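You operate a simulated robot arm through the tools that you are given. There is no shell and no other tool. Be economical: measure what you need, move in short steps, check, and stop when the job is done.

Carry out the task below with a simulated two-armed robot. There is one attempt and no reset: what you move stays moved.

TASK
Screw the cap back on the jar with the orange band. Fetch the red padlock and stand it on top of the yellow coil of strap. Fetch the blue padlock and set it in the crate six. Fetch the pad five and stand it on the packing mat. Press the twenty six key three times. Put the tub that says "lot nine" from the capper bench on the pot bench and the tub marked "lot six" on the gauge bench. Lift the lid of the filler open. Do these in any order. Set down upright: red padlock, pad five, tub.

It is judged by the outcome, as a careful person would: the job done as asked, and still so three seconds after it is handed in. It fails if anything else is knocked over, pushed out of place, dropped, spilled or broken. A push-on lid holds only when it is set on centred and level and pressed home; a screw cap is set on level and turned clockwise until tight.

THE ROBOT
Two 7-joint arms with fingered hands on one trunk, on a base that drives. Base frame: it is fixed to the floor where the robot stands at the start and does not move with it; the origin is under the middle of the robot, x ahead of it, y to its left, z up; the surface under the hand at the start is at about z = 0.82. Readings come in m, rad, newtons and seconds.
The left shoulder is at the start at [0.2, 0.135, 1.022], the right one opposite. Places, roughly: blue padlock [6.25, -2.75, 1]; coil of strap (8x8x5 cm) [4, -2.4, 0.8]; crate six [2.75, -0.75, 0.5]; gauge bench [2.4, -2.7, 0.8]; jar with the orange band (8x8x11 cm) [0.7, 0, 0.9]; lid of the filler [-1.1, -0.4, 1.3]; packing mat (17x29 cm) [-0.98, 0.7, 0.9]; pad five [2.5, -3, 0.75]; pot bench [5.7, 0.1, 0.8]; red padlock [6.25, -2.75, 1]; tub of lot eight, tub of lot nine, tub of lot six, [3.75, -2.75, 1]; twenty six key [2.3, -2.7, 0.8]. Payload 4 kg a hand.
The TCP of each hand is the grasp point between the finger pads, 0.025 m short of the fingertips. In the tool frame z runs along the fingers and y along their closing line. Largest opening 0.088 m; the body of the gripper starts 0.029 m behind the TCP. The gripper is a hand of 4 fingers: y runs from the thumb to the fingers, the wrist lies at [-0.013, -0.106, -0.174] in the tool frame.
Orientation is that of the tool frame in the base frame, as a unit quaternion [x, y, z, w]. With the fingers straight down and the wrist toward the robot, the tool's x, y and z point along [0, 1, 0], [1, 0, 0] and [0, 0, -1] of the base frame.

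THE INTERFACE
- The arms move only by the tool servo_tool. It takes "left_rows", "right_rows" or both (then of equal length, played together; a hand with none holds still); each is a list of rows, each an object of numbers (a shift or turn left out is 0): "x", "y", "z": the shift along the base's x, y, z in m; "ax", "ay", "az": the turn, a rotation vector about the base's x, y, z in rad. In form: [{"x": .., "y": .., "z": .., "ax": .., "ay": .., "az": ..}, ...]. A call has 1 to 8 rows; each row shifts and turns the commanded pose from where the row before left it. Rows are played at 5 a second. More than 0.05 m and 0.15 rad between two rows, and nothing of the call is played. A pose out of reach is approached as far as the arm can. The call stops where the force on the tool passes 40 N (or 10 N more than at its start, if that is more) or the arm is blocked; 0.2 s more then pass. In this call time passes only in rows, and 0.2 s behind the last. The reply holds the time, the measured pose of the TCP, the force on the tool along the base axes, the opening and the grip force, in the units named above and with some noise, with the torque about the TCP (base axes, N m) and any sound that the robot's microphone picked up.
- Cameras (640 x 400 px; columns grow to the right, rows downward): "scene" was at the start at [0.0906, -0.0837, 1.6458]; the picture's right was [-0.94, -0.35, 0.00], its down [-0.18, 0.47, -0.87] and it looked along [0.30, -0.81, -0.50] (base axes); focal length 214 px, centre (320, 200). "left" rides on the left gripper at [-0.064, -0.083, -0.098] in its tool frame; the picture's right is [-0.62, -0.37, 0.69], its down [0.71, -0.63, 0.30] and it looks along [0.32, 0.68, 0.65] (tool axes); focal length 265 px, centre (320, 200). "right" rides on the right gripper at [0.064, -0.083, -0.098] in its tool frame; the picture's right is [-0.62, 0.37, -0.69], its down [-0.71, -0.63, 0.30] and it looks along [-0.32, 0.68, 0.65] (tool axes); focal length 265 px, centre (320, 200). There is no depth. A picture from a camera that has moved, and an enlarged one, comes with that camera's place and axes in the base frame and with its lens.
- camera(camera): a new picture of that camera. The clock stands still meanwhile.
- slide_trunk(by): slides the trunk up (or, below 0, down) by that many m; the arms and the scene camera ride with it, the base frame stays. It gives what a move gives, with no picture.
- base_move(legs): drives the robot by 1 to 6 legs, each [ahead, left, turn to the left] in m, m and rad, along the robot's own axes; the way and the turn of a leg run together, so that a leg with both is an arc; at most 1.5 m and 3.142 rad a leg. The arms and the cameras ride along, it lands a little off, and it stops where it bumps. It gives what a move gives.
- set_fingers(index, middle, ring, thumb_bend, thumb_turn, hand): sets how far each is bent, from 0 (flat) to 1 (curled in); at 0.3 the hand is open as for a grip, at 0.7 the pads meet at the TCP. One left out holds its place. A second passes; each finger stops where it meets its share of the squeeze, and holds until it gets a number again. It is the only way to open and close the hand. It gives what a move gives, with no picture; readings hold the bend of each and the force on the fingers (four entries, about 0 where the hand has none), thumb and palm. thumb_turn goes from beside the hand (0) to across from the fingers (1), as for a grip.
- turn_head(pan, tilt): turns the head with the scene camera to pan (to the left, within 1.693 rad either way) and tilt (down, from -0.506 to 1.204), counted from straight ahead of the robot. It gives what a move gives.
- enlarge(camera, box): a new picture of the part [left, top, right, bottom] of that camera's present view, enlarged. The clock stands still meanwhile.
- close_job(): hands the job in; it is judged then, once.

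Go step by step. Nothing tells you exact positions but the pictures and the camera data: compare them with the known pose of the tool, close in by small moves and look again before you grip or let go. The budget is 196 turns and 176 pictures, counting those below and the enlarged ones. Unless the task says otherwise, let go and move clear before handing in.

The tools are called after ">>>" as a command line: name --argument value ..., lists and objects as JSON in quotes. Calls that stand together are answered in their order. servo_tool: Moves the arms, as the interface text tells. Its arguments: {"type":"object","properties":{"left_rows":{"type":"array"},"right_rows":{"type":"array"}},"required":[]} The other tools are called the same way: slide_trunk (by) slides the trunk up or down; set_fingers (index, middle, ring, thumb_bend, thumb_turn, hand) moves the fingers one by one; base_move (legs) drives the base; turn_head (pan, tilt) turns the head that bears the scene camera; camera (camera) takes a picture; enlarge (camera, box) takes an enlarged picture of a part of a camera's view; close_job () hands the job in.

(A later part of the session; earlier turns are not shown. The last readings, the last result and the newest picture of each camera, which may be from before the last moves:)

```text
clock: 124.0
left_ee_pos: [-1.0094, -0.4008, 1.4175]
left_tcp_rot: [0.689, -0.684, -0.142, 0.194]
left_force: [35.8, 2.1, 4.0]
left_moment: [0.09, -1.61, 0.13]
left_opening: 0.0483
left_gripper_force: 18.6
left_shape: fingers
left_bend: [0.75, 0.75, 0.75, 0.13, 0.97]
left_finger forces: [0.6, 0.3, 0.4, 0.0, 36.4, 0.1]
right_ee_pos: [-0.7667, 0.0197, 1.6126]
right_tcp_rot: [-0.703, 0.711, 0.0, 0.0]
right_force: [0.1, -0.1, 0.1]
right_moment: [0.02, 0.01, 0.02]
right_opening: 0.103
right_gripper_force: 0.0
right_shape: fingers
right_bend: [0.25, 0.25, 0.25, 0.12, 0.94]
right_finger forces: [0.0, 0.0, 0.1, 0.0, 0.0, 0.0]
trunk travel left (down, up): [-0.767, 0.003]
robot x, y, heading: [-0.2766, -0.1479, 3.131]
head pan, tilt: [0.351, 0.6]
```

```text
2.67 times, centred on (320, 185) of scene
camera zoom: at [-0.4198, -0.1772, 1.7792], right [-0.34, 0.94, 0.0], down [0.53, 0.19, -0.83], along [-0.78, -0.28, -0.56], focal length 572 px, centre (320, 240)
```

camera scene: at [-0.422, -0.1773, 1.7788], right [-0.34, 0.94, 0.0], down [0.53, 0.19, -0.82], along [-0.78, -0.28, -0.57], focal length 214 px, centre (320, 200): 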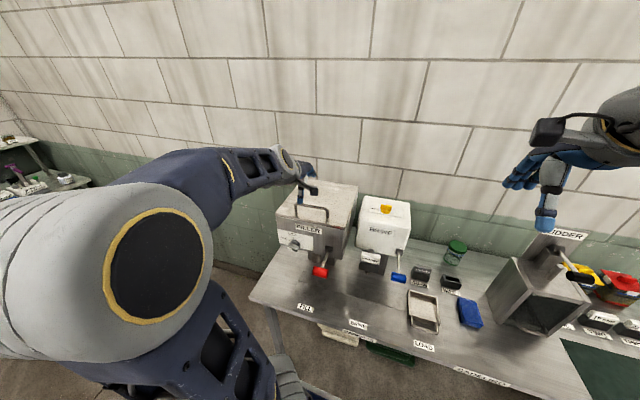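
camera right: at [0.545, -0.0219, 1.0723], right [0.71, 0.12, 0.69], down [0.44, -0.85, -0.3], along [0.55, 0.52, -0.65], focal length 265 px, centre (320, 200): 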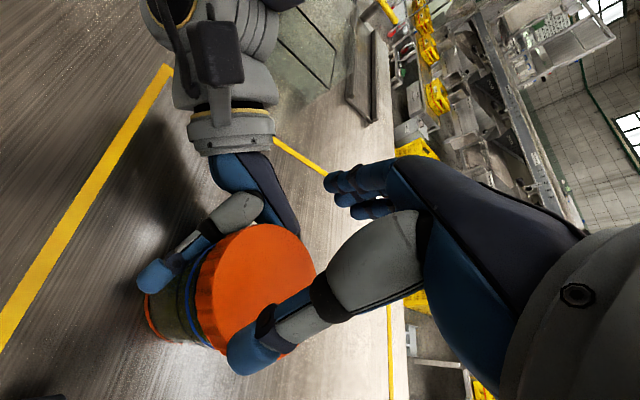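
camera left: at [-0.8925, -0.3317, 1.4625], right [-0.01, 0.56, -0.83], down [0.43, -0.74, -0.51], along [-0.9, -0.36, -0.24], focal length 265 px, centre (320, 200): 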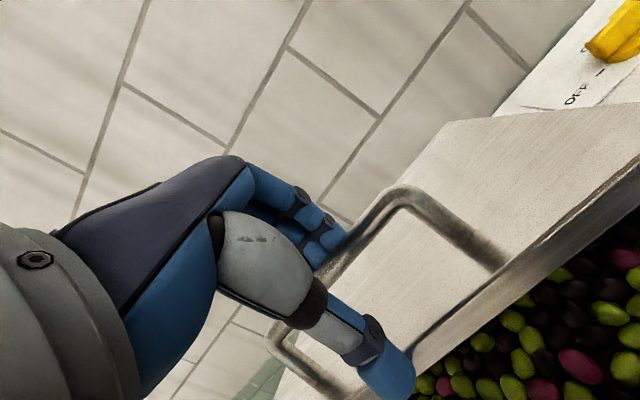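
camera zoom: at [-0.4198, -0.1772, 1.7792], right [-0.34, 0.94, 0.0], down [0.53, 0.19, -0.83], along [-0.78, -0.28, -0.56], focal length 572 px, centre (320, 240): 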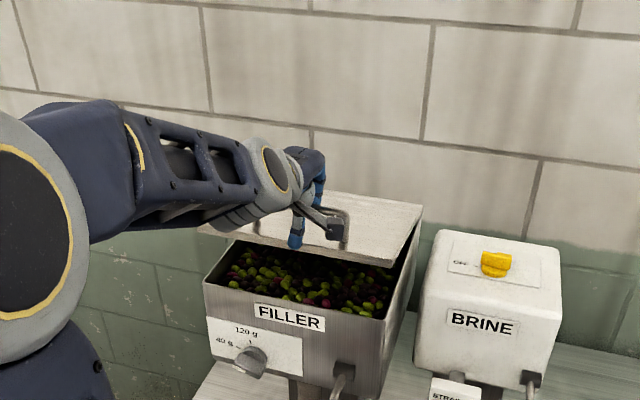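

The lid lifts (olives inside), but the thumb presses against it. I free the thumb, hooking only with the fingers, and continue the arc.

>>> set_fingers --hand "left" --thumb_bend 0.0

>>> servo_tool --left_rows '[{"x": -0.004, "z": 0.022, "ay": 0.03}, {"x": -0.011, "z": 0.019, "ay": 0.03}, {"x": -0.012, "z": 0.018, "ay": 0.03}, {"x": -0.013, "z": 0.017, "ay": 0.03}]'

>>> camera --camera "left"

>>> enlarge --camera "scene" --box '[230, 90, 410, 240]'

```text
clock: 125.0
left_ee_pos: [-1.0109, -0.4019, 1.4186]
left_tcp_rot: [0.688, -0.685, -0.142, 0.193]
left_force: [9.1, -2.2, 2.1]
left_moment: [-0.08, -0.49, -0.14]
left_opening: 0.0502
left_gripper_force: 4.9
left_shape: fingers
left_bend: [0.75, 0.75, 0.75, 0.0, 0.94]
left_finger forces: [0.1, 0.1, 0.0, 0.0, 9.4, 0.0]
right_ee_pos: [-0.7677, 0.022, 1.6135]
right_tcp_rot: [-0.703, 0.711, -0.001, 0.0]
right_force: [0.5, 0.0, 0.0]
right_moment: [0.03, 0.04, -0.01]
right_opening: 0.1035
right_gripper_force: 0.1
right_shape: fingers
right_bend: [0.25, 0.25, 0.25, 0.12, 0.94]
right_finger forces: [0.0, 0.0, 0.0, 0.0, 0.0, 0.1]
trunk travel left (down, up): [-0.767, 0.003]
robot x, y, heading: [-0.2807, -0.1533, 3.132]
head pan, tilt: [0.351, 0.6]
```

```text
clock: 126.0
left_ee_pos: [-1.0511, -0.4029, 1.4936]
left_tcp_rot: [0.678, -0.671, -0.185, 0.235]
left_force: [0.8, 0.6, -1.0]
left_moment: [-0.06, 0.0, -0.01]
left_opening: 0.0483
left_gripper_force: 0.0
left_shape: fingers
left_bend: [0.75, 0.75, 0.75, 0.0, 0.93]
left_finger forces: [0.0, 0.0, 0.0, 0.1, 0.0, 0.1]
right_ee_pos: [-0.7682, 0.0202, 1.6121]
right_tcp_rot: [-0.703, 0.711, -0.002, 0.0]
right_force: [0.6, -0.2, 1.0]
right_moment: [-0.02, -0.04, -0.01]
right_opening: 0.1031
right_gripper_force: 0.0
right_shape: fingers
right_bend: [0.25, 0.25, 0.25, 0.12, 0.94]
right_finger forces: [0.0, 0.0, 0.1, 0.0, 0.0, 0.0]
trunk travel left (down, up): [-0.767, 0.003]
robot x, y, heading: [-0.2766, -0.1482, 3.13]
head pan, tilt: [0.351, 0.6]
```

```text
84 pictures are left
camera left: at [-0.9297, -0.3321, 1.523], right [-0.1, 0.57, -0.82], down [0.37, -0.74, -0.56], along [-0.92, -0.36, -0.13], focal length 265 px, centre (320, 200)
```

left: 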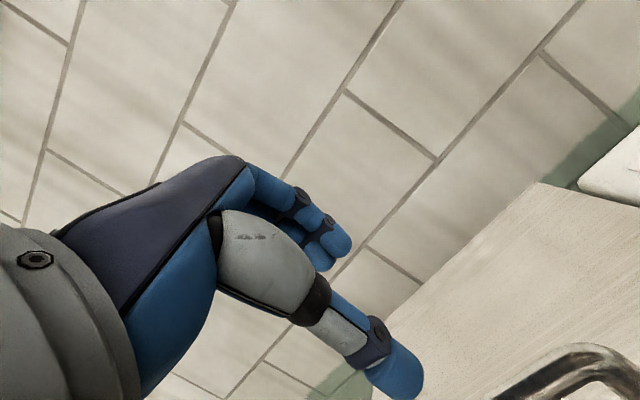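

```text
2.67 times, centred on (320, 165) of scene
camera zoom: at [-0.422, -0.1774, 1.7789], right [-0.34, 0.94, 0.0], down [0.53, 0.19, -0.83], along [-0.78, -0.28, -0.56], focal length 572 px, centre (320, 293)
```

zoom: 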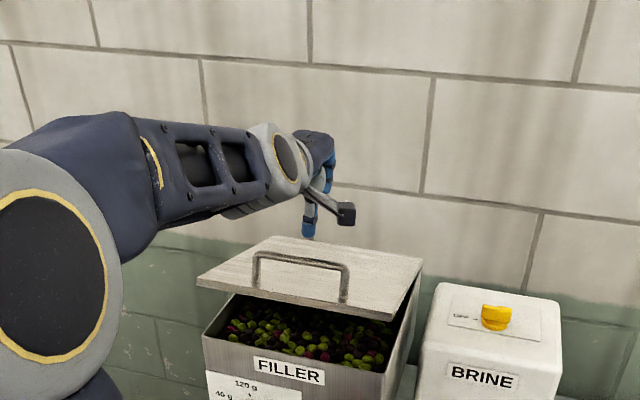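

The fingers slipped off, but the lid stays up by its own friction. So I'll push it open from beneath with a closed, forward-pointing hand: back off a bit and re-orient.

>>> servo_tool --left_rows '[{"x": 0.04}, {"x": 0.04}, {"x": 0.04, "ay": 0.13}, {"x": 0.03, "ay": 0.13}, {"ay": 0.13}, {"ay": 0.13}, {"ay": 0.13}, {"ay": 0.13}]'

>>> set_fingers --hand "left" --index 0.65 --middle 0.65 --ring 0.65 --thumb_bend 0.65

>>> base_move --legs '[[-0.1, 0, 0]]'

>>> servo_tool --left_rows '[{"z": -0.04}, {"z": -0.04}, {"z": -0.04}, {"z": -0.04}]'

>>> camera --camera "left"

>>> camera --camera "scene"

```text
clock: 127.8
left_ee_pos: [-0.8998, -0.4014, 1.4938]
left_tcp_rot: [0.557, -0.532, -0.428, 0.472]
left_force: [-0.4, 0.1, 0.2]
left_moment: [-0.01, 0.01, 0.05]
left_opening: 0.048
left_gripper_force: 0.1
left_shape: fingers
left_bend: [0.75, 0.75, 0.75, 0.0, 0.93]
left_finger forces: [0.0, 0.0, 0.0, 0.0, 0.0, 0.1]
right_ee_pos: [-0.7684, 0.0216, 1.6129]
right_tcp_rot: [-0.704, 0.711, -0.001, -0.001]
right_force: [0.2, -0.3, 0.0]
right_moment: [-0.02, 0.0, -0.03]
right_opening: 0.1032
right_gripper_force: 0.0
right_shape: fingers
right_bend: [0.25, 0.25, 0.25, 0.12, 0.94]
right_finger forces: [0.0, 0.0, 0.0, 0.0, 0.0, 0.0]
trunk travel left (down, up): [-0.767, 0.003]
robot x, y, heading: [-0.2754, -0.1525, 3.133]
head pan, tilt: [0.351, 0.6]
```

```text
clock: 128.8
left_ee_pos: [-0.9, -0.402, 1.4929]
left_tcp_rot: [0.558, -0.532, -0.428, 0.472]
left_force: [0.6, -0.4, -0.2]
left_moment: [-0.01, 0.01, 0.0]
left_opening: 0.0097
left_gripper_force: 0.0
left_shape: fingers
left_bend: [0.65, 0.65, 0.65, 0.65, 0.93]
left_finger forces: [0.0, 0.0, 0.0, 0.1, 0.0, 0.0]
right_ee_pos: [-0.7692, 0.0209, 1.6124]
right_tcp_rot: [-0.703, 0.711, -0.001, 0.0]
right_force: [-0.1, -0.1, 0.3]
right_moment: [0.0, 0.01, -0.03]
right_opening: 0.1035
right_gripper_force: 0.1
right_shape: fingers
right_bend: [0.25, 0.25, 0.25, 0.12, 0.94]
right_finger forces: [0.0, 0.0, 0.0, 0.0, 0.1, 0.0]
trunk travel left (down, up): [-0.767, 0.003]
robot x, y, heading: [-0.2793, -0.1482, 3.129]
head pan, tilt: [0.351, 0.6]
```

```text
clock: 130.0
left_ee_pos: [-0.7998, -0.4024, 1.494]
left_tcp_rot: [0.557, -0.533, -0.428, 0.471]
left_force: [-0.6, -0.3, 0.0]
left_moment: [0.01, 0.01, 0.03]
left_opening: 0.0097
left_gripper_force: 0.1
left_shape: fingers
left_bend: [0.65, 0.65, 0.65, 0.65, 0.93]
left_finger forces: [0.1, 0.1, 0.1, 0.0, 0.0, 0.1]
right_ee_pos: [-0.6687, 0.0199, 1.6129]
right_tcp_rot: [-0.704, 0.71, -0.001, 0.0]
right_force: [0.2, -0.4, 0.4]
right_moment: [-0.01, 0.0, -0.02]
right_opening: 0.1028
right_gripper_force: 0.1
right_shape: fingers
right_bend: [0.25, 0.25, 0.25, 0.12, 0.94]
right_finger forces: [0.0, 0.0, 0.0, 0.0, 0.1, 0.0]
trunk travel left (down, up): [-0.767, 0.003]
robot x, y, heading: [-0.176, -0.1514, 3.131]
head pan, tilt: [0.351, 0.6]
```

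```text
clock: 131.0
left_ee_pos: [-0.8066, -0.4047, 1.3333]
left_tcp_rot: [0.557, -0.534, -0.428, 0.471]
left_force: [0.5, 0.9, -0.5]
left_moment: [0.01, -0.01, 0.03]
left_opening: 0.0101
left_gripper_force: 0.0
left_shape: fingers
left_bend: [0.65, 0.65, 0.65, 0.65, 0.93]
left_finger forces: [0.0, 0.1, 0.0, 0.0, 0.0, 0.0]
left hand out of reach, approached as far as the arm can: row 2
right_ee_pos: [-0.6678, 0.0197, 1.6139]
right_tcp_rot: [-0.703, 0.711, 0.0, -0.001]
right_force: [-0.1, 0.1, -0.1]
right_moment: [-0.01, 0.01, 0.03]
right_opening: 0.1032
right_gripper_force: 0.1
right_shape: fingers
right_bend: [0.25, 0.25, 0.25, 0.12, 0.94]
right_finger forces: [0.0, 0.0, 0.1, 0.1, 0.1, 0.2]
trunk travel left (down, up): [-0.767, 0.003]
robot x, y, heading: [-0.1799, -0.1473, 3.129]
head pan, tilt: [0.351, 0.6]
```

```text
82 pictures are left
camera left: at [-0.7003, -0.3352, 1.2688], right [-0.65, 0.56, -0.51], down [-0.13, -0.74, -0.66], along [-0.75, -0.36, 0.56], focal length 265 px, centre (320, 200)
```

left: 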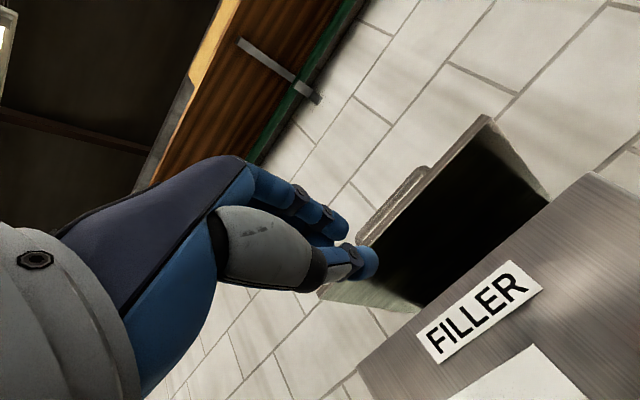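

```text
81 pictures are left
camera scene: at [-0.3216, -0.178, 1.779], right [-0.33, 0.94, 0.0], down [0.53, 0.19, -0.83], along [-0.78, -0.28, -0.56], focal length 214 px, centre (320, 200)
```

scene: 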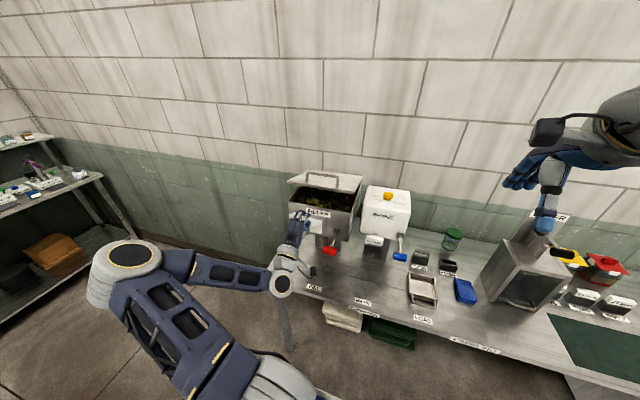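

The closed hand points forward at the gap under the lid. I slide it in under the front edge.

>>> servo_tool --left_rows '[{"x": -0.045, "z": -0.004}, {"x": -0.045, "z": -0.004}, {"x": -0.045, "z": -0.004}, {"x": -0.03}]'

>>> enlarge --camera "scene" --box '[240, 130, 420, 280]'

>>> camera --camera "left"

```text
clock: 132.0
left_ee_pos: [-0.9719, -0.4061, 1.322]
left_tcp_rot: [0.558, -0.532, -0.427, 0.472]
left_force: [0.1, 0.8, -1.6]
left_moment: [0.0, -0.03, -0.01]
left_opening: 0.0096
left_gripper_force: 0.5
left_shape: fingers
left_bend: [0.65, 0.66, 0.65, 0.65, 0.93]
left_finger forces: [0.0, 1.3, 0.0, 0.1, 0.0, 0.1]
right_ee_pos: [-0.6679, 0.0204, 1.6131]
right_tcp_rot: [-0.704, 0.71, 0.0, 0.0]
right_force: [-0.3, -0.1, 0.0]
right_moment: [0.0, 0.0, -0.01]
right_opening: 0.103
right_gripper_force: 0.0
right_shape: fingers
right_bend: [0.25, 0.25, 0.25, 0.12, 0.94]
right_finger forces: [0.0, 0.0, 0.0, 0.0, 0.1, 0.0]
trunk travel left (down, up): [-0.767, 0.003]
robot x, y, heading: [-0.1779, -0.1501, 3.128]
head pan, tilt: [0.351, 0.6]
```

```text
2.67 times, centred on (330, 205) of scene
camera zoom: at [-0.3215, -0.1784, 1.7789], right [-0.34, 0.94, 0.0], down [0.53, 0.19, -0.83], along [-0.78, -0.28, -0.56], focal length 572 px, centre (293, 187)
```

zoom: 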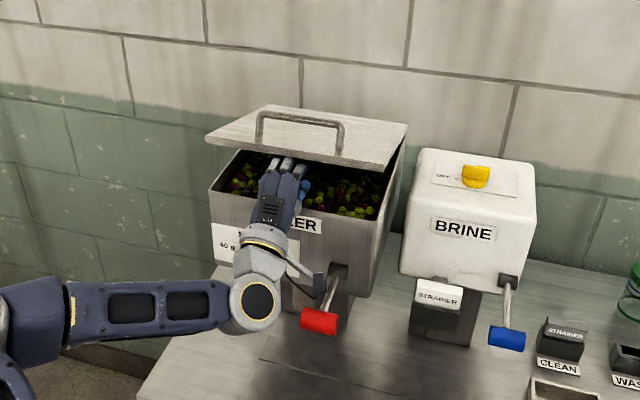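

```text
79 pictures are left
camera left: at [-0.8651, -0.3363, 1.2568], right [-0.65, 0.57, -0.51], down [-0.13, -0.74, -0.66], along [-0.75, -0.36, 0.56], focal length 265 px, centre (320, 200)
```

left: 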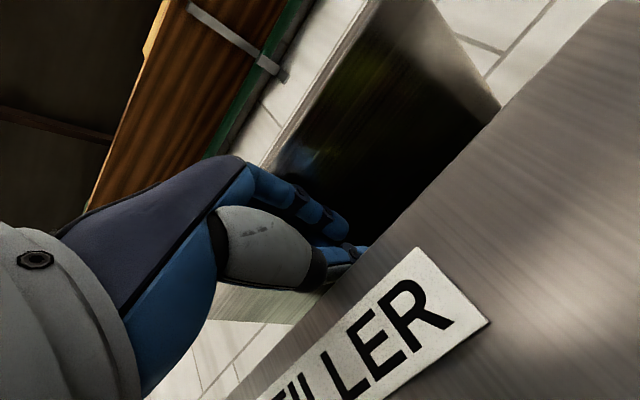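

In place under the lid. Pushing up along the arc.

>>> servo_tool --left_rows '[{"x": -0.008, "z": 0.038}, {"x": -0.018, "z": 0.037}, {"x": -0.022, "z": 0.034}, {"x": -0.027, "z": 0.03}, {"x": -0.03, "z": 0.026}]'

>>> enlarge --camera "scene" --box '[240, 110, 420, 260]'

```text
clock: 133.2
left_ee_pos: [-1.0761, -0.4048, 1.4868]
left_tcp_rot: [0.557, -0.532, -0.429, 0.472]
left_force: [2.8, 0.8, -3.8]
left_moment: [0.0, -0.02, -0.01]
left_opening: 0.0073
left_gripper_force: 2.3
left_shape: fingers
left_bend: [0.67, 0.69, 0.65, 0.65, 0.93]
left_finger forces: [1.3, 3.5, 0.0, 0.0, 0.1, 0.0]
right_ee_pos: [-0.6683, 0.0195, 1.6146]
right_tcp_rot: [-0.703, 0.711, 0.0, -0.001]
right_force: [0.0, -0.2, 0.2]
right_moment: [0.01, 0.01, 0.01]
right_opening: 0.1031
right_gripper_force: 0.0
right_shape: fingers
right_bend: [0.25, 0.25, 0.25, 0.12, 0.94]
right_finger forces: [0.0, 0.0, 0.0, 0.0, 0.0, 0.0]
trunk travel left (down, up): [-0.767, 0.003]
robot x, y, heading: [-0.1793, -0.1489, 3.134]
head pan, tilt: [0.351, 0.6]
```

```text
2.67 times, centred on (330, 185) of scene
camera zoom: at [-0.3214, -0.1785, 1.7789], right [-0.34, 0.94, 0.0], down [0.53, 0.19, -0.83], along [-0.78, -0.28, -0.56], focal length 572 px, centre (293, 240)
```

zoom: 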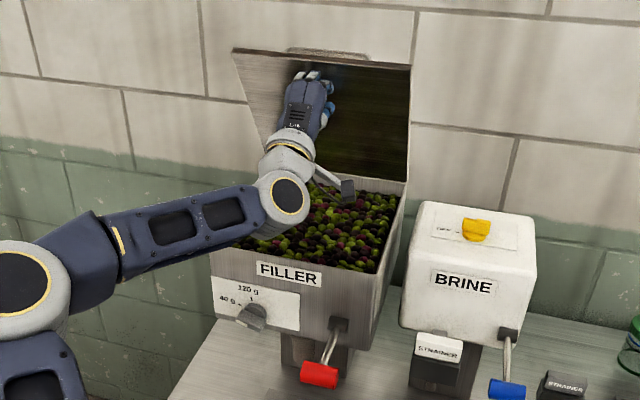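

It opens easily. Continuing to push it back past upright.

>>> servo_tool --left_rows '[{"x": -0.034, "z": 0.018}, {"x": -0.036, "z": 0.012}, {"x": -0.038, "z": 0.006}, {"x": -0.038}, {"x": -0.035}]'

>>> enlarge --camera "scene" --box '[240, 90, 420, 240]'

```text
clock: 134.4
left_ee_pos: [-1.0835, -0.4066, 1.4908]
left_tcp_rot: [0.558, -0.532, -0.428, 0.472]
left_force: [1.8, 0.5, -1.5]
left_moment: [-0.01, 0.02, -0.02]
left_opening: 0.009
left_gripper_force: 0.6
left_shape: fingers
left_bend: [0.66, 0.66, 0.65, 0.65, 0.93]
left_finger forces: [0.6, 1.7, 0.1, 0.0, 0.1, 0.0]
left hand out of reach, approached as far as the arm can: row 1, 2, 3, 4, 5
right_ee_pos: [-0.6684, 0.0205, 1.6127]
right_tcp_rot: [-0.704, 0.71, -0.001, -0.001]
right_force: [-0.4, 0.3, 0.0]
right_moment: [0.01, 0.01, -0.01]
right_opening: 0.1033
right_gripper_force: 0.1
right_shape: fingers
right_bend: [0.25, 0.25, 0.25, 0.12, 0.94]
right_finger forces: [0.1, 0.0, 0.0, 0.0, 0.1, 0.1]
trunk travel left (down, up): [-0.767, 0.003]
robot x, y, heading: [-0.1792, -0.1503, 3.131]
head pan, tilt: [0.351, 0.6]
```

```text
2.67 times, centred on (330, 165) of scene
camera zoom: at [-0.3217, -0.1782, 1.7789], right [-0.34, 0.94, 0.0], down [0.53, 0.19, -0.83], along [-0.78, -0.28, -0.56], focal length 572 px, centre (293, 293)
```

zoom: 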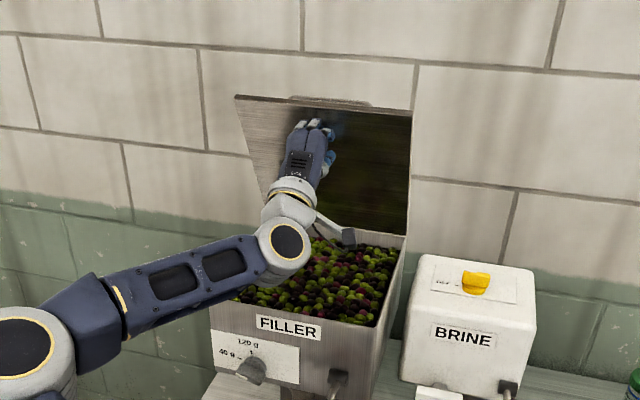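

At the arm's limit; I drive the base forward slowly to finish the push.

>>> base_move --legs '[[0.09, 0, 0]]'

>>> enlarge --camera "scene" --box '[240, 90, 420, 240]'

```text
clock: 135.5
left_ee_pos: [-1.1743, -0.4062, 1.4904]
left_tcp_rot: [0.558, -0.532, -0.428, 0.472]
left_force: [1.0, -0.1, 0.4]
left_moment: [-0.02, -0.02, 0.0]
left_opening: 0.0093
left_gripper_force: 1.3
left_shape: fingers
left_bend: [0.65, 0.65, 0.65, 0.65, 0.93]
left_finger forces: [1.1, 0.0, 0.0, 0.1, 0.1, 0.1]
right_ee_pos: [-0.7602, 0.0203, 1.6121]
right_tcp_rot: [-0.704, 0.71, -0.002, 0.0]
right_force: [-0.5, -0.8, 0.3]
right_moment: [0.01, 0.02, 0.02]
right_opening: 0.1032
right_gripper_force: 0.0
right_shape: fingers
right_bend: [0.25, 0.25, 0.25, 0.12, 0.94]
right_finger forces: [0.0, 0.0, 0.1, 0.0, 0.0, 0.0]
trunk travel left (down, up): [-0.767, 0.003]
robot x, y, heading: [-0.2676, -0.1459, 3.13]
head pan, tilt: [0.351, 0.6]
```

```text
2.67 times, centred on (330, 165) of scene
camera zoom: at [-0.4124, -0.1775, 1.7789], right [-0.34, 0.94, 0.0], down [0.53, 0.19, -0.83], along [-0.78, -0.28, -0.56], focal length 572 px, centre (293, 293)
```

zoom: 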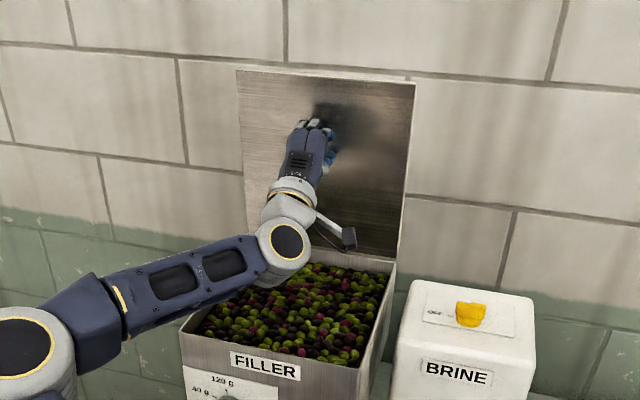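

Nearly upright. A bit more to bring it past vertical.

>>> base_move --legs '[[0.07, 0, 0]]'

>>> enlarge --camera "scene" --box '[240, 90, 420, 240]'

```text
clock: 136.5
left_ee_pos: [-1.2213, -0.4046, 1.4985]
left_tcp_rot: [0.553, -0.529, -0.432, 0.476]
left_force: [20.6, 0.1, 1.2]
left_moment: [0.0, -0.49, -0.19]
left_opening: 0.0161
left_gripper_force: 10.8
left_shape: fingers
left_bend: [0.65, 0.65, 0.65, 0.62, 0.93]
left_finger forces: [1.5, 0.0, 0.1, 0.1, 19.6, 0.1]
right_ee_pos: [-0.8103, 0.0211, 1.613]
right_tcp_rot: [-0.703, 0.711, -0.001, -0.001]
right_force: [0.2, 0.0, -0.4]
right_moment: [0.0, -0.03, 0.0]
right_opening: 0.1031
right_gripper_force: 0.0
right_shape: fingers
right_bend: [0.25, 0.25, 0.25, 0.12, 0.94]
right_finger forces: [0.0, 0.0, 0.0, 0.0, 0.0, 0.0]
trunk travel left (down, up): [-0.767, 0.003]
robot x, y, heading: [-0.3228, -0.1472, 3.132]
head pan, tilt: [0.351, 0.6]
stopped in leg 1: the force on the tool passed its limit at 104 N (the readings are from after the stop); the commanded pose is now the measured one
```

```text
2.67 times, centred on (330, 165) of scene
camera zoom: at [-0.4633, -0.1772, 1.7789], right [-0.34, 0.94, 0.0], down [0.53, 0.19, -0.83], along [-0.78, -0.28, -0.56], focal length 572 px, centre (293, 293)
```

zoom: 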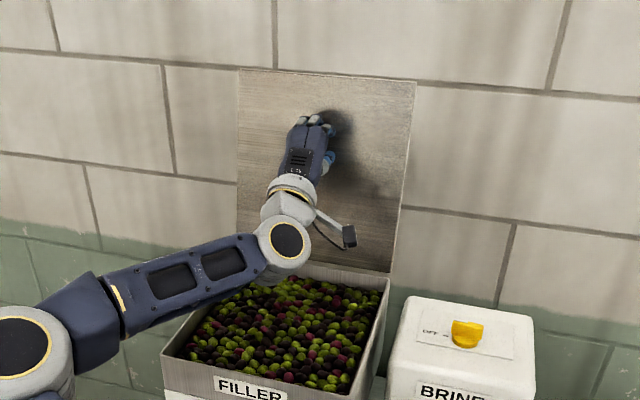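

The lid reached its stop. I back away and check it stays open.

>>> base_move --legs '[[-0.2, 0, 0]]'

>>> camera --camera "scene"

```text
clock: 138.1
left_ee_pos: [-1.026, -0.4076, 1.4975]
left_tcp_rot: [0.554, -0.529, -0.432, 0.476]
left_force: [-0.7, -0.4, 0.3]
left_moment: [-0.01, 0.02, 0.0]
left_opening: 0.0105
left_gripper_force: 0.1
left_shape: fingers
left_bend: [0.65, 0.65, 0.65, 0.65, 0.93]
left_finger forces: [0.0, 0.0, 0.0, 0.0, 0.0, 0.1]
right_ee_pos: [-0.6123, 0.0184, 1.6124]
right_tcp_rot: [-0.704, 0.711, -0.001, 0.0]
right_force: [-0.8, 0.3, -0.6]
right_moment: [0.02, -0.02, -0.01]
right_opening: 0.1031
right_gripper_force: 0.3
right_shape: fingers
right_bend: [0.25, 0.25, 0.25, 0.12, 0.94]
right_finger forces: [0.0, 0.0, 0.1, 0.1, 0.1, 0.0]
trunk travel left (down, up): [-0.767, 0.003]
robot x, y, heading: [-0.1231, -0.1518, 3.135]
head pan, tilt: [0.351, 0.6]
```

```text
74 pictures are left
camera scene: at [-0.2665, -0.1788, 1.7788], right [-0.34, 0.94, 0.0], down [0.53, 0.19, -0.82], along [-0.78, -0.28, -0.57], focal length 214 px, centre (320, 200)
```

scene: 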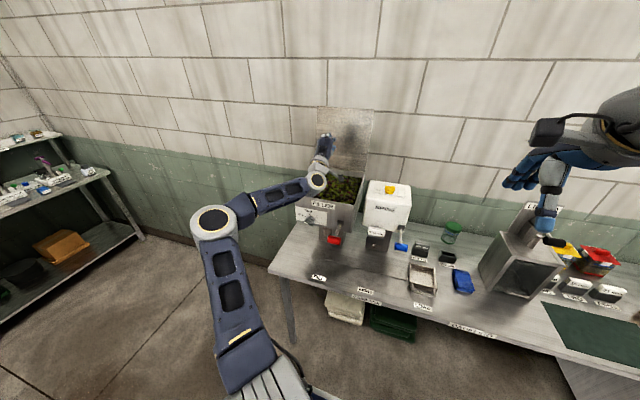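

The lid stays open. I retract the left arm to a carry pose, then drive toward the gauge bench.

>>> servo_tool --left_rows '[{"x": 0.045, "y": -0.01}, {"x": 0.045, "y": -0.01}, {"x": 0.045, "ay": -0.14}, {"x": 0.045, "ay": -0.14}, {"x": 0.03, "ay": -0.14}, {"ay": -0.14}, {"ay": -0.14}, {"ay": -0.14}]'

>>> servo_tool --left_rows '[{"x": 0.04, "ay": -0.14}, {"x": 0.04, "ay": -0.14}, {"x": 0.04, "ay": -0.14}, {"x": 0.03, "ay": -0.1}]'

>>> base_move --legs '[[0, 1.1, 0], [0, 0, 1.571], [0, 1.3, 0], [0, 1.2, 0], [0.5, 0, 0]]'

>>> turn_head --pan 0.0 --tilt 0.55

>>> camera --camera "scene"

```text
clock: 139.8
left_ee_pos: [-0.8148, -0.4275, 1.4967]
left_tcp_rot: [0.683, -0.677, -0.168, 0.217]
left_force: [0.2, -0.4, 0.3]
left_moment: [0.0, -0.01, 0.0]
left_opening: 0.0104
left_gripper_force: 0.1
left_shape: fingers
left_bend: [0.65, 0.65, 0.65, 0.65, 0.93]
left_finger forces: [0.0, 0.0, 0.0, 0.0, 0.0, 0.1]
right_ee_pos: [-0.6127, 0.0194, 1.6141]
right_tcp_rot: [-0.704, 0.71, -0.001, -0.001]
right_force: [-0.3, -0.6, -0.3]
right_moment: [0.04, 0.03, -0.01]
right_opening: 0.1034
right_gripper_force: 0.0
right_shape: fingers
right_bend: [0.25, 0.25, 0.25, 0.12, 0.94]
right_finger forces: [0.1, 0.0, 0.0, 0.0, 0.0, 0.0]
trunk travel left (down, up): [-0.767, 0.003]
robot x, y, heading: [-0.121, -0.1486, 3.13]
head pan, tilt: [0.351, 0.6]
```

```text
clock: 140.8
left_ee_pos: [-0.6648, -0.427, 1.4984]
left_tcp_rot: [-0.702, 0.711, -0.014, -0.036]
left_force: [0.6, 0.7, -0.4]
left_moment: [-0.05, 0.0, 0.03]
left_opening: 0.0099
left_gripper_force: 0.0
left_shape: fingers
left_bend: [0.65, 0.65, 0.65, 0.65, 0.93]
left_finger forces: [0.1, 0.0, 0.0, 0.0, 0.0, 0.0]
right_ee_pos: [-0.6128, 0.0192, 1.6126]
right_tcp_rot: [-0.704, 0.71, -0.001, 0.0]
right_force: [0.4, 0.2, 0.1]
right_moment: [-0.01, 0.0, -0.01]
right_opening: 0.1035
right_gripper_force: 0.0
right_shape: fingers
right_bend: [0.25, 0.25, 0.25, 0.12, 0.94]
right_finger forces: [0.0, 0.0, 0.0, 0.0, 0.0, 0.0]
trunk travel left (down, up): [-0.767, 0.003]
robot x, y, heading: [-0.1198, -0.1494, 3.135]
head pan, tilt: [0.351, 0.6]
```

```text
clock: 164.6
left_ee_pos: [2.6187, -2.34, 1.4989]
left_tcp_rot: [0.999, -0.015, 0.034, 0.017]
left_force: [0.3, 0.1, 0.3]
left_moment: [0.0, -0.01, 0.03]
left_opening: 0.0102
left_gripper_force: 0.0
left_shape: fingers
left_bend: [0.65, 0.65, 0.65, 0.65, 0.93]
left_finger forces: [0.1, 0.1, 0.0, 0.0, 0.0, 0.1]
right_ee_pos: [2.1736, -2.2804, 1.612]
right_tcp_rot: [1.0, -0.013, 0.001, 0.001]
right_force: [0.6, 0.7, -0.3]
right_moment: [0.01, 0.0, 0.02]
right_opening: 0.1032
right_gripper_force: 0.1
right_shape: fingers
right_bend: [0.25, 0.25, 0.25, 0.12, 0.94]
right_finger forces: [0.0, 0.0, 0.0, 0.0, 0.0, 0.1]
trunk travel left (down, up): [-0.767, 0.003]
robot x, y, heading: [2.3526, -1.7941, -1.599]
head pan, tilt: [0.351, 0.6]
```

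```text
clock: 165.4
left_ee_pos: [2.6195, -2.3407, 1.4967]
left_tcp_rot: [0.999, -0.014, 0.035, 0.017]
left_force: [0.1, -0.5, 0.0]
left_moment: [-0.03, -0.03, -0.03]
left_opening: 0.0102
left_gripper_force: 0.1
left_shape: fingers
left_bend: [0.65, 0.65, 0.65, 0.65, 0.93]
left_finger forces: [0.0, 0.1, 0.1, 0.0, 0.1, 0.1]
right_ee_pos: [2.1728, -2.2807, 1.6123]
right_tcp_rot: [1.0, -0.013, 0.001, -0.001]
right_force: [0.3, -0.5, 0.5]
right_moment: [-0.01, 0.03, -0.01]
right_opening: 0.1035
right_gripper_force: 0.0
right_shape: fingers
right_bend: [0.25, 0.25, 0.25, 0.12, 0.94]
right_finger forces: [0.0, 0.1, 0.0, 0.1, 0.0, 0.1]
trunk travel left (down, up): [-0.767, 0.003]
robot x, y, heading: [2.3541, -1.7906, -1.597]
head pan, tilt: [0.0, 0.55]
```

```text
73 pictures are left
camera scene: at [2.3467, -1.9409, 1.7834], right [-1.0, 0.02, 0.0], down [0.01, 0.52, -0.85], along [-0.02, -0.85, -0.52], focal length 214 px, centre (320, 200)
```

scene: 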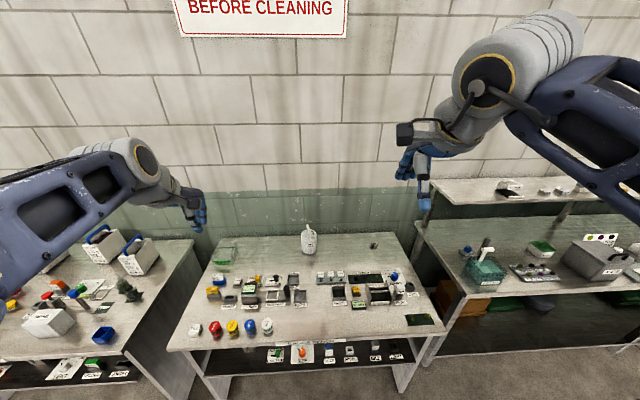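

Gauge bench is right ahead. I enlarge to find the "26" key and pad five.

>>> enlarge --camera "scene" --box '[180, 240, 320, 380]'

>>> enlarge --camera "scene" --box '[300, 240, 440, 380]'

```text
2.86 times, centred on (250, 310) of scene
camera zoom: at [2.3467, -1.9409, 1.7834], right [-1.0, 0.02, 0.0], down [0.01, 0.52, -0.85], along [-0.02, -0.85, -0.52], focal length 613 px, centre (520, -114)
```

zoom: 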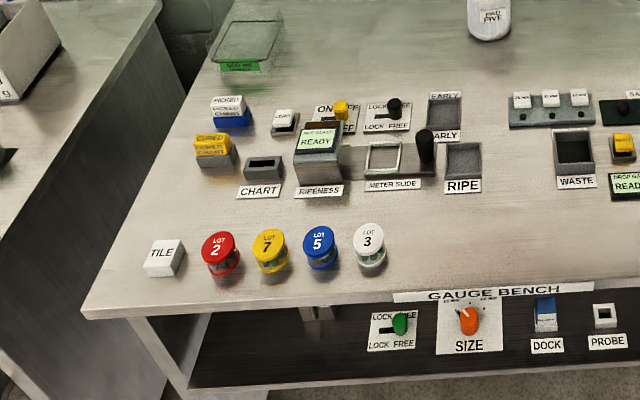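

```text
2.86 times, centred on (370, 310) of scene
camera zoom: at [2.3467, -1.9409, 1.7834], right [-1.0, 0.02, 0.0], down [0.01, 0.52, -0.85], along [-0.02, -0.85, -0.52], focal length 613 px, centre (177, -114)
```

zoom: 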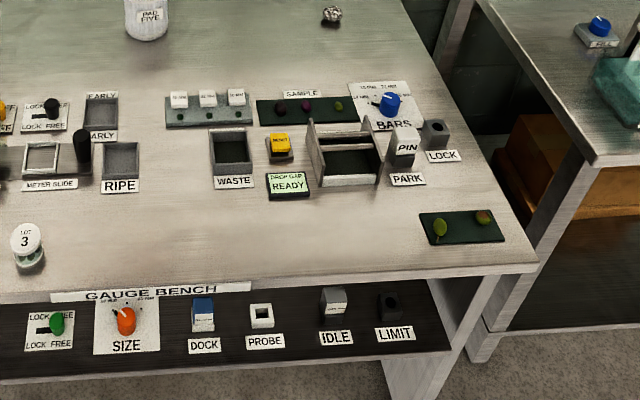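

>>> enlarge --camera "scene" --box '[310, 262, 350, 287]'

>>> enlarge --camera "scene" --box '[280, 215, 340, 260]'

```text
16.00 times, centred on (330, 274) of scene
camera zoom: at [2.3467, -1.9409, 1.7834], right [-1.0, 0.02, 0.0], down [0.01, 0.52, -0.85], along [-0.02, -0.85, -0.52], focal length 3432 px, centre (160, -992)
```

zoom: 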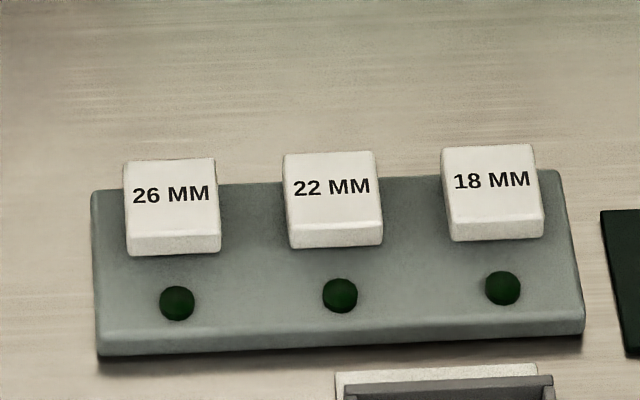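

```text
8.89 times, centred on (310, 238) of scene
camera zoom: at [2.3467, -1.9409, 1.7834], right [-1.0, 0.02, 0.0], down [0.01, 0.52, -0.85], along [-0.02, -0.85, -0.52], focal length 1906 px, centre (409, -133)
```

zoom: 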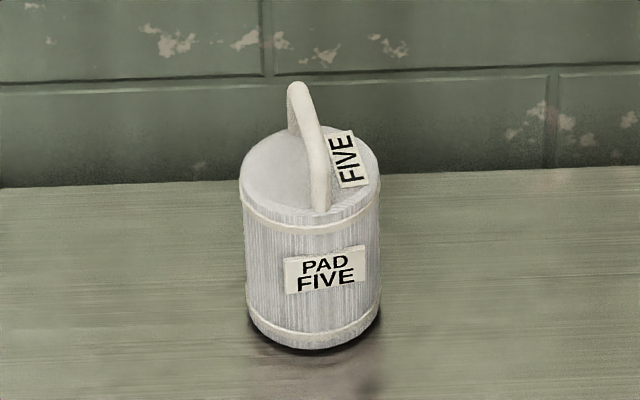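

Found: the "26 MM" key and PAD FIVE (a drum with a top handle). I move closer, lower the trunk and prepare the right hand with only the middle finger pointing.

>>> slide_trunk --by -0.14

>>> base_move --legs '[[0.14, 0.1, 0.028]]'

>>> set_fingers --hand "right" --index 1.0 --middle 0.62 --ring 1.0 --thumb_bend 0.62

>>> servo_tool --right_rows '[{"y": -0.025, "x": 0.0, "z": -0.043}, {"y": -0.025, "x": 0.0, "z": -0.043}, {"y": -0.025, "x": 0.0, "z": -0.043}, {"y": -0.025, "x": 0.0, "z": -0.043}, {"y": -0.025, "x": 0.0, "z": -0.043}, {"y": -0.025, "x": 0.0, "z": -0.043}, {"y": -0.025, "x": 0.0, "z": -0.043}, {"y": -0.025, "x": 0.0, "z": -0.043}]'

>>> camera --camera "right"

```text
clock: 167.1
left_ee_pos: [2.6183, -2.3398, 1.357]
left_tcp_rot: [0.999, -0.015, 0.034, 0.016]
left_force: [-0.7, -0.9, 0.4]
left_moment: [0.02, -0.01, 0.02]
left_opening: 0.0102
left_gripper_force: 0.0
left_shape: fingers
left_bend: [0.65, 0.65, 0.65, 0.65, 0.93]
left_finger forces: [0.1, 0.0, 0.0, 0.0, 0.1, 0.0]
right_ee_pos: [2.1729, -2.2798, 1.4724]
right_tcp_rot: [1.0, -0.013, 0.0, 0.0]
right_force: [0.5, -0.5, -0.5]
right_moment: [0.0, 0.01, 0.0]
right_opening: 0.1031
right_gripper_force: 0.0
right_shape: fingers
right_bend: [0.25, 0.25, 0.25, 0.12, 0.94]
right_finger forces: [0.1, 0.0, 0.1, 0.0, 0.0, 0.0]
trunk travel left (down, up): [-0.627, 0.143]
robot x, y, heading: [2.3522, -1.7961, -1.597]
head pan, tilt: [0.0, 0.55]
```

```text
clock: 168.6
left_ee_pos: [2.732, -2.475, 1.3577]
left_tcp_rot: [0.999, 0.0, 0.036, 0.017]
left_force: [0.0, -1.1, -0.3]
left_moment: [0.01, 0.0, -0.02]
left_opening: 0.0103
left_gripper_force: 0.1
left_shape: fingers
left_bend: [0.65, 0.65, 0.65, 0.65, 0.93]
left_finger forces: [0.0, 0.0, 0.0, 0.0, 0.1, 0.1]
right_ee_pos: [2.2854, -2.4278, 1.4733]
right_tcp_rot: [1.0, 0.002, 0.0, 0.0]
right_force: [-0.3, 0.0, -0.1]
right_moment: [-0.01, 0.01, 0.01]
right_opening: 0.1033
right_gripper_force: 0.0
right_shape: fingers
right_bend: [0.25, 0.25, 0.25, 0.12, 0.94]
right_finger forces: [0.1, 0.0, 0.0, 0.0, 0.0, 0.1]
trunk travel left (down, up): [-0.627, 0.143]
robot x, y, heading: [2.4457, -1.931, -1.57]
head pan, tilt: [0.0, 0.55]
```

```text
clock: 169.6
left_ee_pos: [2.7329, -2.4753, 1.3562]
left_tcp_rot: [0.999, 0.0, 0.035, 0.017]
left_force: [-0.1, 0.3, -0.4]
left_moment: [0.03, -0.01, 0.02]
left_opening: 0.0101
left_gripper_force: 0.1
left_shape: fingers
left_bend: [0.65, 0.65, 0.65, 0.65, 0.93]
left_finger forces: [0.0, 0.1, 0.0, 0.1, 0.1, 0.0]
right_ee_pos: [2.2861, -2.4289, 1.4718]
right_tcp_rot: [1.0, 0.001, 0.0, 0.0]
right_force: [0.7, 0.2, 0.0]
right_moment: [-0.01, 0.03, 0.0]
right_opening: 0.0396
right_gripper_force: 0.2
right_shape: fingers
right_bend: [1.0, 0.62, 1.0, 0.62, 0.99]
right_finger forces: [0.0, 0.0, 0.1, 0.0, 0.0, 0.0]
trunk travel left (down, up): [-0.627, 0.143]
robot x, y, heading: [2.4516, -1.9353, -1.568]
head pan, tilt: [0.0, 0.55]
```

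```text
clock: 171.4
left_ee_pos: [2.7332, -2.4747, 1.3574]
left_tcp_rot: [0.999, 0.0, 0.034, 0.016]
left_force: [0.4, 0.3, 0.1]
left_moment: [-0.01, -0.01, -0.04]
left_opening: 0.0102
left_gripper_force: 0.0
left_shape: fingers
left_bend: [0.65, 0.65, 0.65, 0.65, 0.93]
left_finger forces: [0.0, 0.0, 0.0, 0.0, 0.0, 0.0]
right_ee_pos: [2.286, -2.6288, 1.1285]
right_tcp_rot: [1.0, 0.002, 0.001, 0.0]
right_force: [0.0, -0.1, 0.3]
right_moment: [0.03, 0.01, 0.0]
right_opening: 0.0391
right_gripper_force: 0.0
right_shape: fingers
right_bend: [1.0, 0.62, 1.0, 0.62, 0.99]
right_finger forces: [0.0, 0.0, 0.0, 0.1, 0.0, 0.1]
trunk travel left (down, up): [-0.627, 0.143]
robot x, y, heading: [2.4497, -1.9356, -1.571]
head pan, tilt: [0.0, 0.55]
```

```text
68 pictures are left
camera right: at [2.3495, -2.5456, 1.226], right [-0.62, -0.37, 0.69], down [-0.72, 0.63, -0.31], along [-0.32, -0.68, -0.65], focal length 265 px, centre (320, 200)
```

right: 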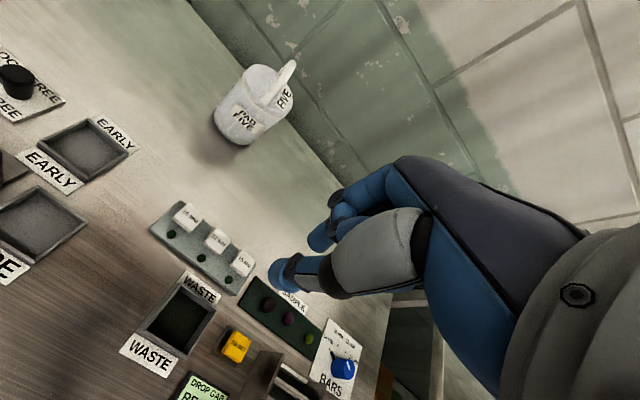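

Triangulated key top at about (2.328, -2.716, 0.842). Moving above it and checking.

>>> servo_tool --right_rows '[{"x": 0.014, "y": -0.029}, {"x": 0.014, "y": -0.029}, {"x": 0.014, "y": -0.029}, {"z": -0.045}, {"z": -0.045}, {"z": -0.045}, {"z": -0.045}, {"z": -0.045}]'

>>> enlarge --camera "right" --box '[160, 140, 420, 340]'

```text
clock: 173.2
left_ee_pos: [2.7324, -2.4754, 1.3573]
left_tcp_rot: [0.999, 0.0, 0.035, 0.017]
left_force: [0.0, -0.9, -0.6]
left_moment: [-0.01, 0.01, -0.02]
left_opening: 0.0101
left_gripper_force: 0.0
left_shape: fingers
left_bend: [0.65, 0.65, 0.65, 0.65, 0.93]
left_finger forces: [0.0, 0.0, 0.0, 0.0, 0.0, 0.0]
right_ee_pos: [2.286, -2.6639, 0.9199]
right_tcp_rot: [1.0, 0.001, 0.002, 0.0]
right_force: [0.8, 0.0, -0.3]
right_moment: [-0.01, 0.02, -0.02]
right_opening: 0.0393
right_gripper_force: 0.0
right_shape: fingers
right_bend: [1.0, 0.62, 1.0, 0.62, 0.99]
right_finger forces: [0.1, 0.0, 0.0, 0.0, 0.0, 0.1]
right hand out of reach, approached as far as the arm can: row 2, 3, 4, 5, 7, 8
trunk travel left (down, up): [-0.627, 0.143]
robot x, y, heading: [2.4527, -1.9379, -1.568]
head pan, tilt: [0.0, 0.55]
```

```text
2.00 times, centred on (290, 240) of right
camera zoom: at [2.3498, -2.5801, 1.0188], right [-0.62, -0.37, 0.69], down [-0.72, 0.63, -0.31], along [-0.32, -0.69, -0.65], focal length 531 px, centre (380, 120)
```

zoom: 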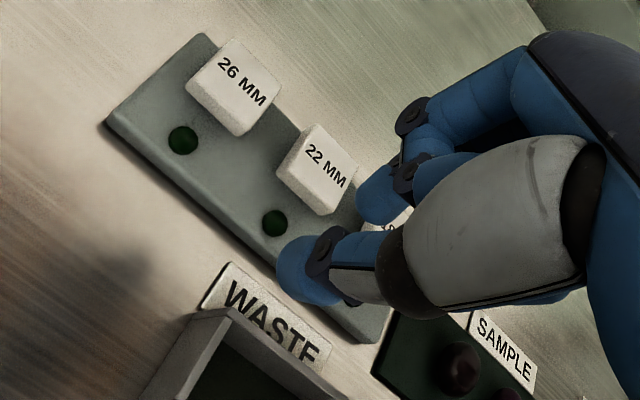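

The right arm stopped short (a joint limit). I shift the base instead to bring the finger over the key.

>>> base_move --legs '[[0.05, 0.042, 0]]'

>>> servo_tool --right_rows '[{"z": 0.001}]'

>>> enlarge --camera "right" --box '[160, 140, 420, 340]'

```text
clock: 174.2
left_ee_pos: [2.7749, -2.5254, 1.3563]
left_tcp_rot: [0.999, 0.0, 0.035, 0.016]
left_force: [0.2, -0.7, -0.1]
left_moment: [0.0, 0.0, -0.04]
left_opening: 0.01
left_gripper_force: 0.1
left_shape: fingers
left_bend: [0.65, 0.65, 0.65, 0.65, 0.93]
left_finger forces: [0.1, 0.0, 0.1, 0.0, 0.0, 0.1]
right_ee_pos: [2.3278, -2.7142, 0.921]
right_tcp_rot: [1.0, 0.001, 0.001, 0.0]
right_force: [0.3, -0.4, 0.0]
right_moment: [-0.02, -0.03, 0.02]
right_opening: 0.0396
right_gripper_force: 0.1
right_shape: fingers
right_bend: [1.0, 0.62, 1.0, 0.62, 0.99]
right_finger forces: [0.0, 0.1, 0.1, 0.0, 0.0, 0.0]
trunk travel left (down, up): [-0.627, 0.143]
robot x, y, heading: [2.4936, -1.9851, -1.57]
head pan, tilt: [0.0, 0.55]
```

```text
clock: 174.6
left_ee_pos: [2.7744, -2.5261, 1.3569]
left_tcp_rot: [0.999, 0.0, 0.036, 0.017]
left_force: [-0.1, -0.5, -0.1]
left_moment: [0.0, 0.01, -0.03]
left_opening: 0.01
left_gripper_force: 0.1
left_shape: fingers
left_bend: [0.65, 0.65, 0.65, 0.65, 0.93]
left_finger forces: [0.1, 0.0, 0.0, 0.0, 0.0, 0.0]
right_ee_pos: [2.3273, -2.7136, 0.9218]
right_tcp_rot: [1.0, 0.002, 0.001, 0.0]
right_force: [0.0, 0.2, 0.2]
right_moment: [0.0, -0.01, -0.03]
right_opening: 0.0392
right_gripper_force: 0.1
right_shape: fingers
right_bend: [1.0, 0.62, 1.0, 0.62, 0.99]
right_finger forces: [0.0, 0.1, 0.0, 0.1, 0.0, 0.0]
trunk travel left (down, up): [-0.627, 0.143]
robot x, y, heading: [2.495, -1.9803, -1.567]
head pan, tilt: [0.0, 0.55]
```

```text
2.00 times, centred on (290, 240) of right
camera zoom: at [2.3919, -2.6304, 1.0202], right [-0.62, -0.37, 0.69], down [-0.72, 0.63, -0.31], along [-0.32, -0.68, -0.65], focal length 531 px, centre (380, 120)
```

zoom: 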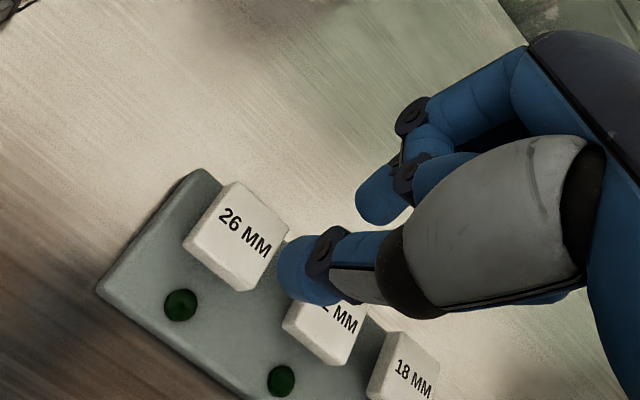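

Middle and thumb tips straddle the key; I bring them together and lower gently onto the key.

>>> set_fingers --hand "right" --middle 0.75 --thumb_bend 0.75

>>> servo_tool --right_rows '[{"z": -0.02}, {"z": -0.015}]'

>>> enlarge --camera "right" --box '[160, 140, 420, 340]'

```text
clock: 175.6
left_ee_pos: [2.7746, -2.5262, 1.3567]
left_tcp_rot: [0.999, 0.0, 0.035, 0.017]
left_force: [0.0, 0.7, -0.3]
left_moment: [-0.01, 0.01, 0.02]
left_opening: 0.0099
left_gripper_force: 0.0
left_shape: fingers
left_bend: [0.65, 0.65, 0.65, 0.65, 0.93]
left_finger forces: [0.1, 0.1, 0.1, 0.0, 0.1, 0.0]
right_ee_pos: [2.328, -2.7148, 0.9212]
right_tcp_rot: [1.0, 0.001, 0.001, 0.001]
right_force: [0.0, 0.5, -0.1]
right_moment: [0.01, -0.01, 0.02]
right_opening: 0.0337
right_gripper_force: 0.0
right_shape: fingers
right_bend: [1.0, 0.75, 1.0, 0.75, 1.0]
right_finger forces: [0.1, 0.0, 0.1, 0.0, 0.1, 0.0]
trunk travel left (down, up): [-0.627, 0.143]
robot x, y, heading: [2.4965, -1.9846, -1.568]
head pan, tilt: [0.0, 0.55]
```

```text
clock: 176.2
left_ee_pos: [2.7749, -2.5254, 1.3563]
left_tcp_rot: [0.999, 0.0, 0.035, 0.017]
left_force: [0.9, -0.2, 0.4]
left_moment: [0.0, 0.01, -0.01]
left_opening: 0.01
left_gripper_force: 0.0
left_shape: fingers
left_bend: [0.65, 0.65, 0.65, 0.65, 0.93]
left_finger forces: [0.0, 0.0, 0.0, 0.1, 0.0, 0.1]
right_ee_pos: [2.3194, -2.7076, 0.8917]
right_tcp_rot: [1.0, 0.002, 0.002, 0.0]
right_force: [1.1, 0.1, -0.7]
right_moment: [-0.01, -0.01, 0.01]
right_opening: 0.0335
right_gripper_force: 0.0
right_shape: fingers
right_bend: [1.0, 0.75, 1.0, 0.75, 1.0]
right_finger forces: [0.1, 0.0, 0.0, 0.0, 0.0, 0.0]
right hand out of reach, approached as far as the arm can: row 1, 2
trunk travel left (down, up): [-0.627, 0.143]
robot x, y, heading: [2.4926, -1.9851, -1.567]
head pan, tilt: [0.0, 0.55]
```

```text
2.00 times, centred on (290, 240) of right
camera zoom: at [2.3826, -2.6235, 0.99], right [-0.62, -0.37, 0.69], down [-0.72, 0.63, -0.31], along [-0.32, -0.69, -0.65], focal length 531 px, centre (380, 120)
```

zoom: 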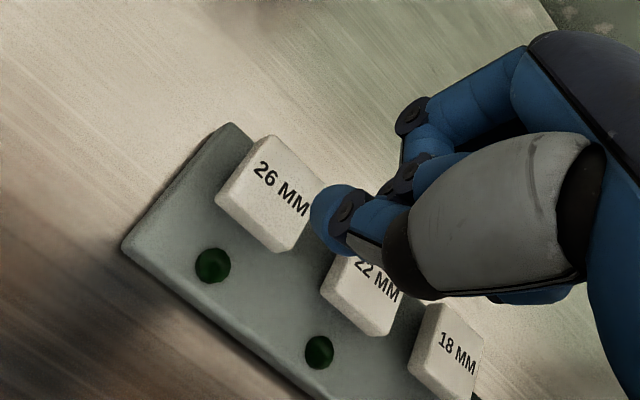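

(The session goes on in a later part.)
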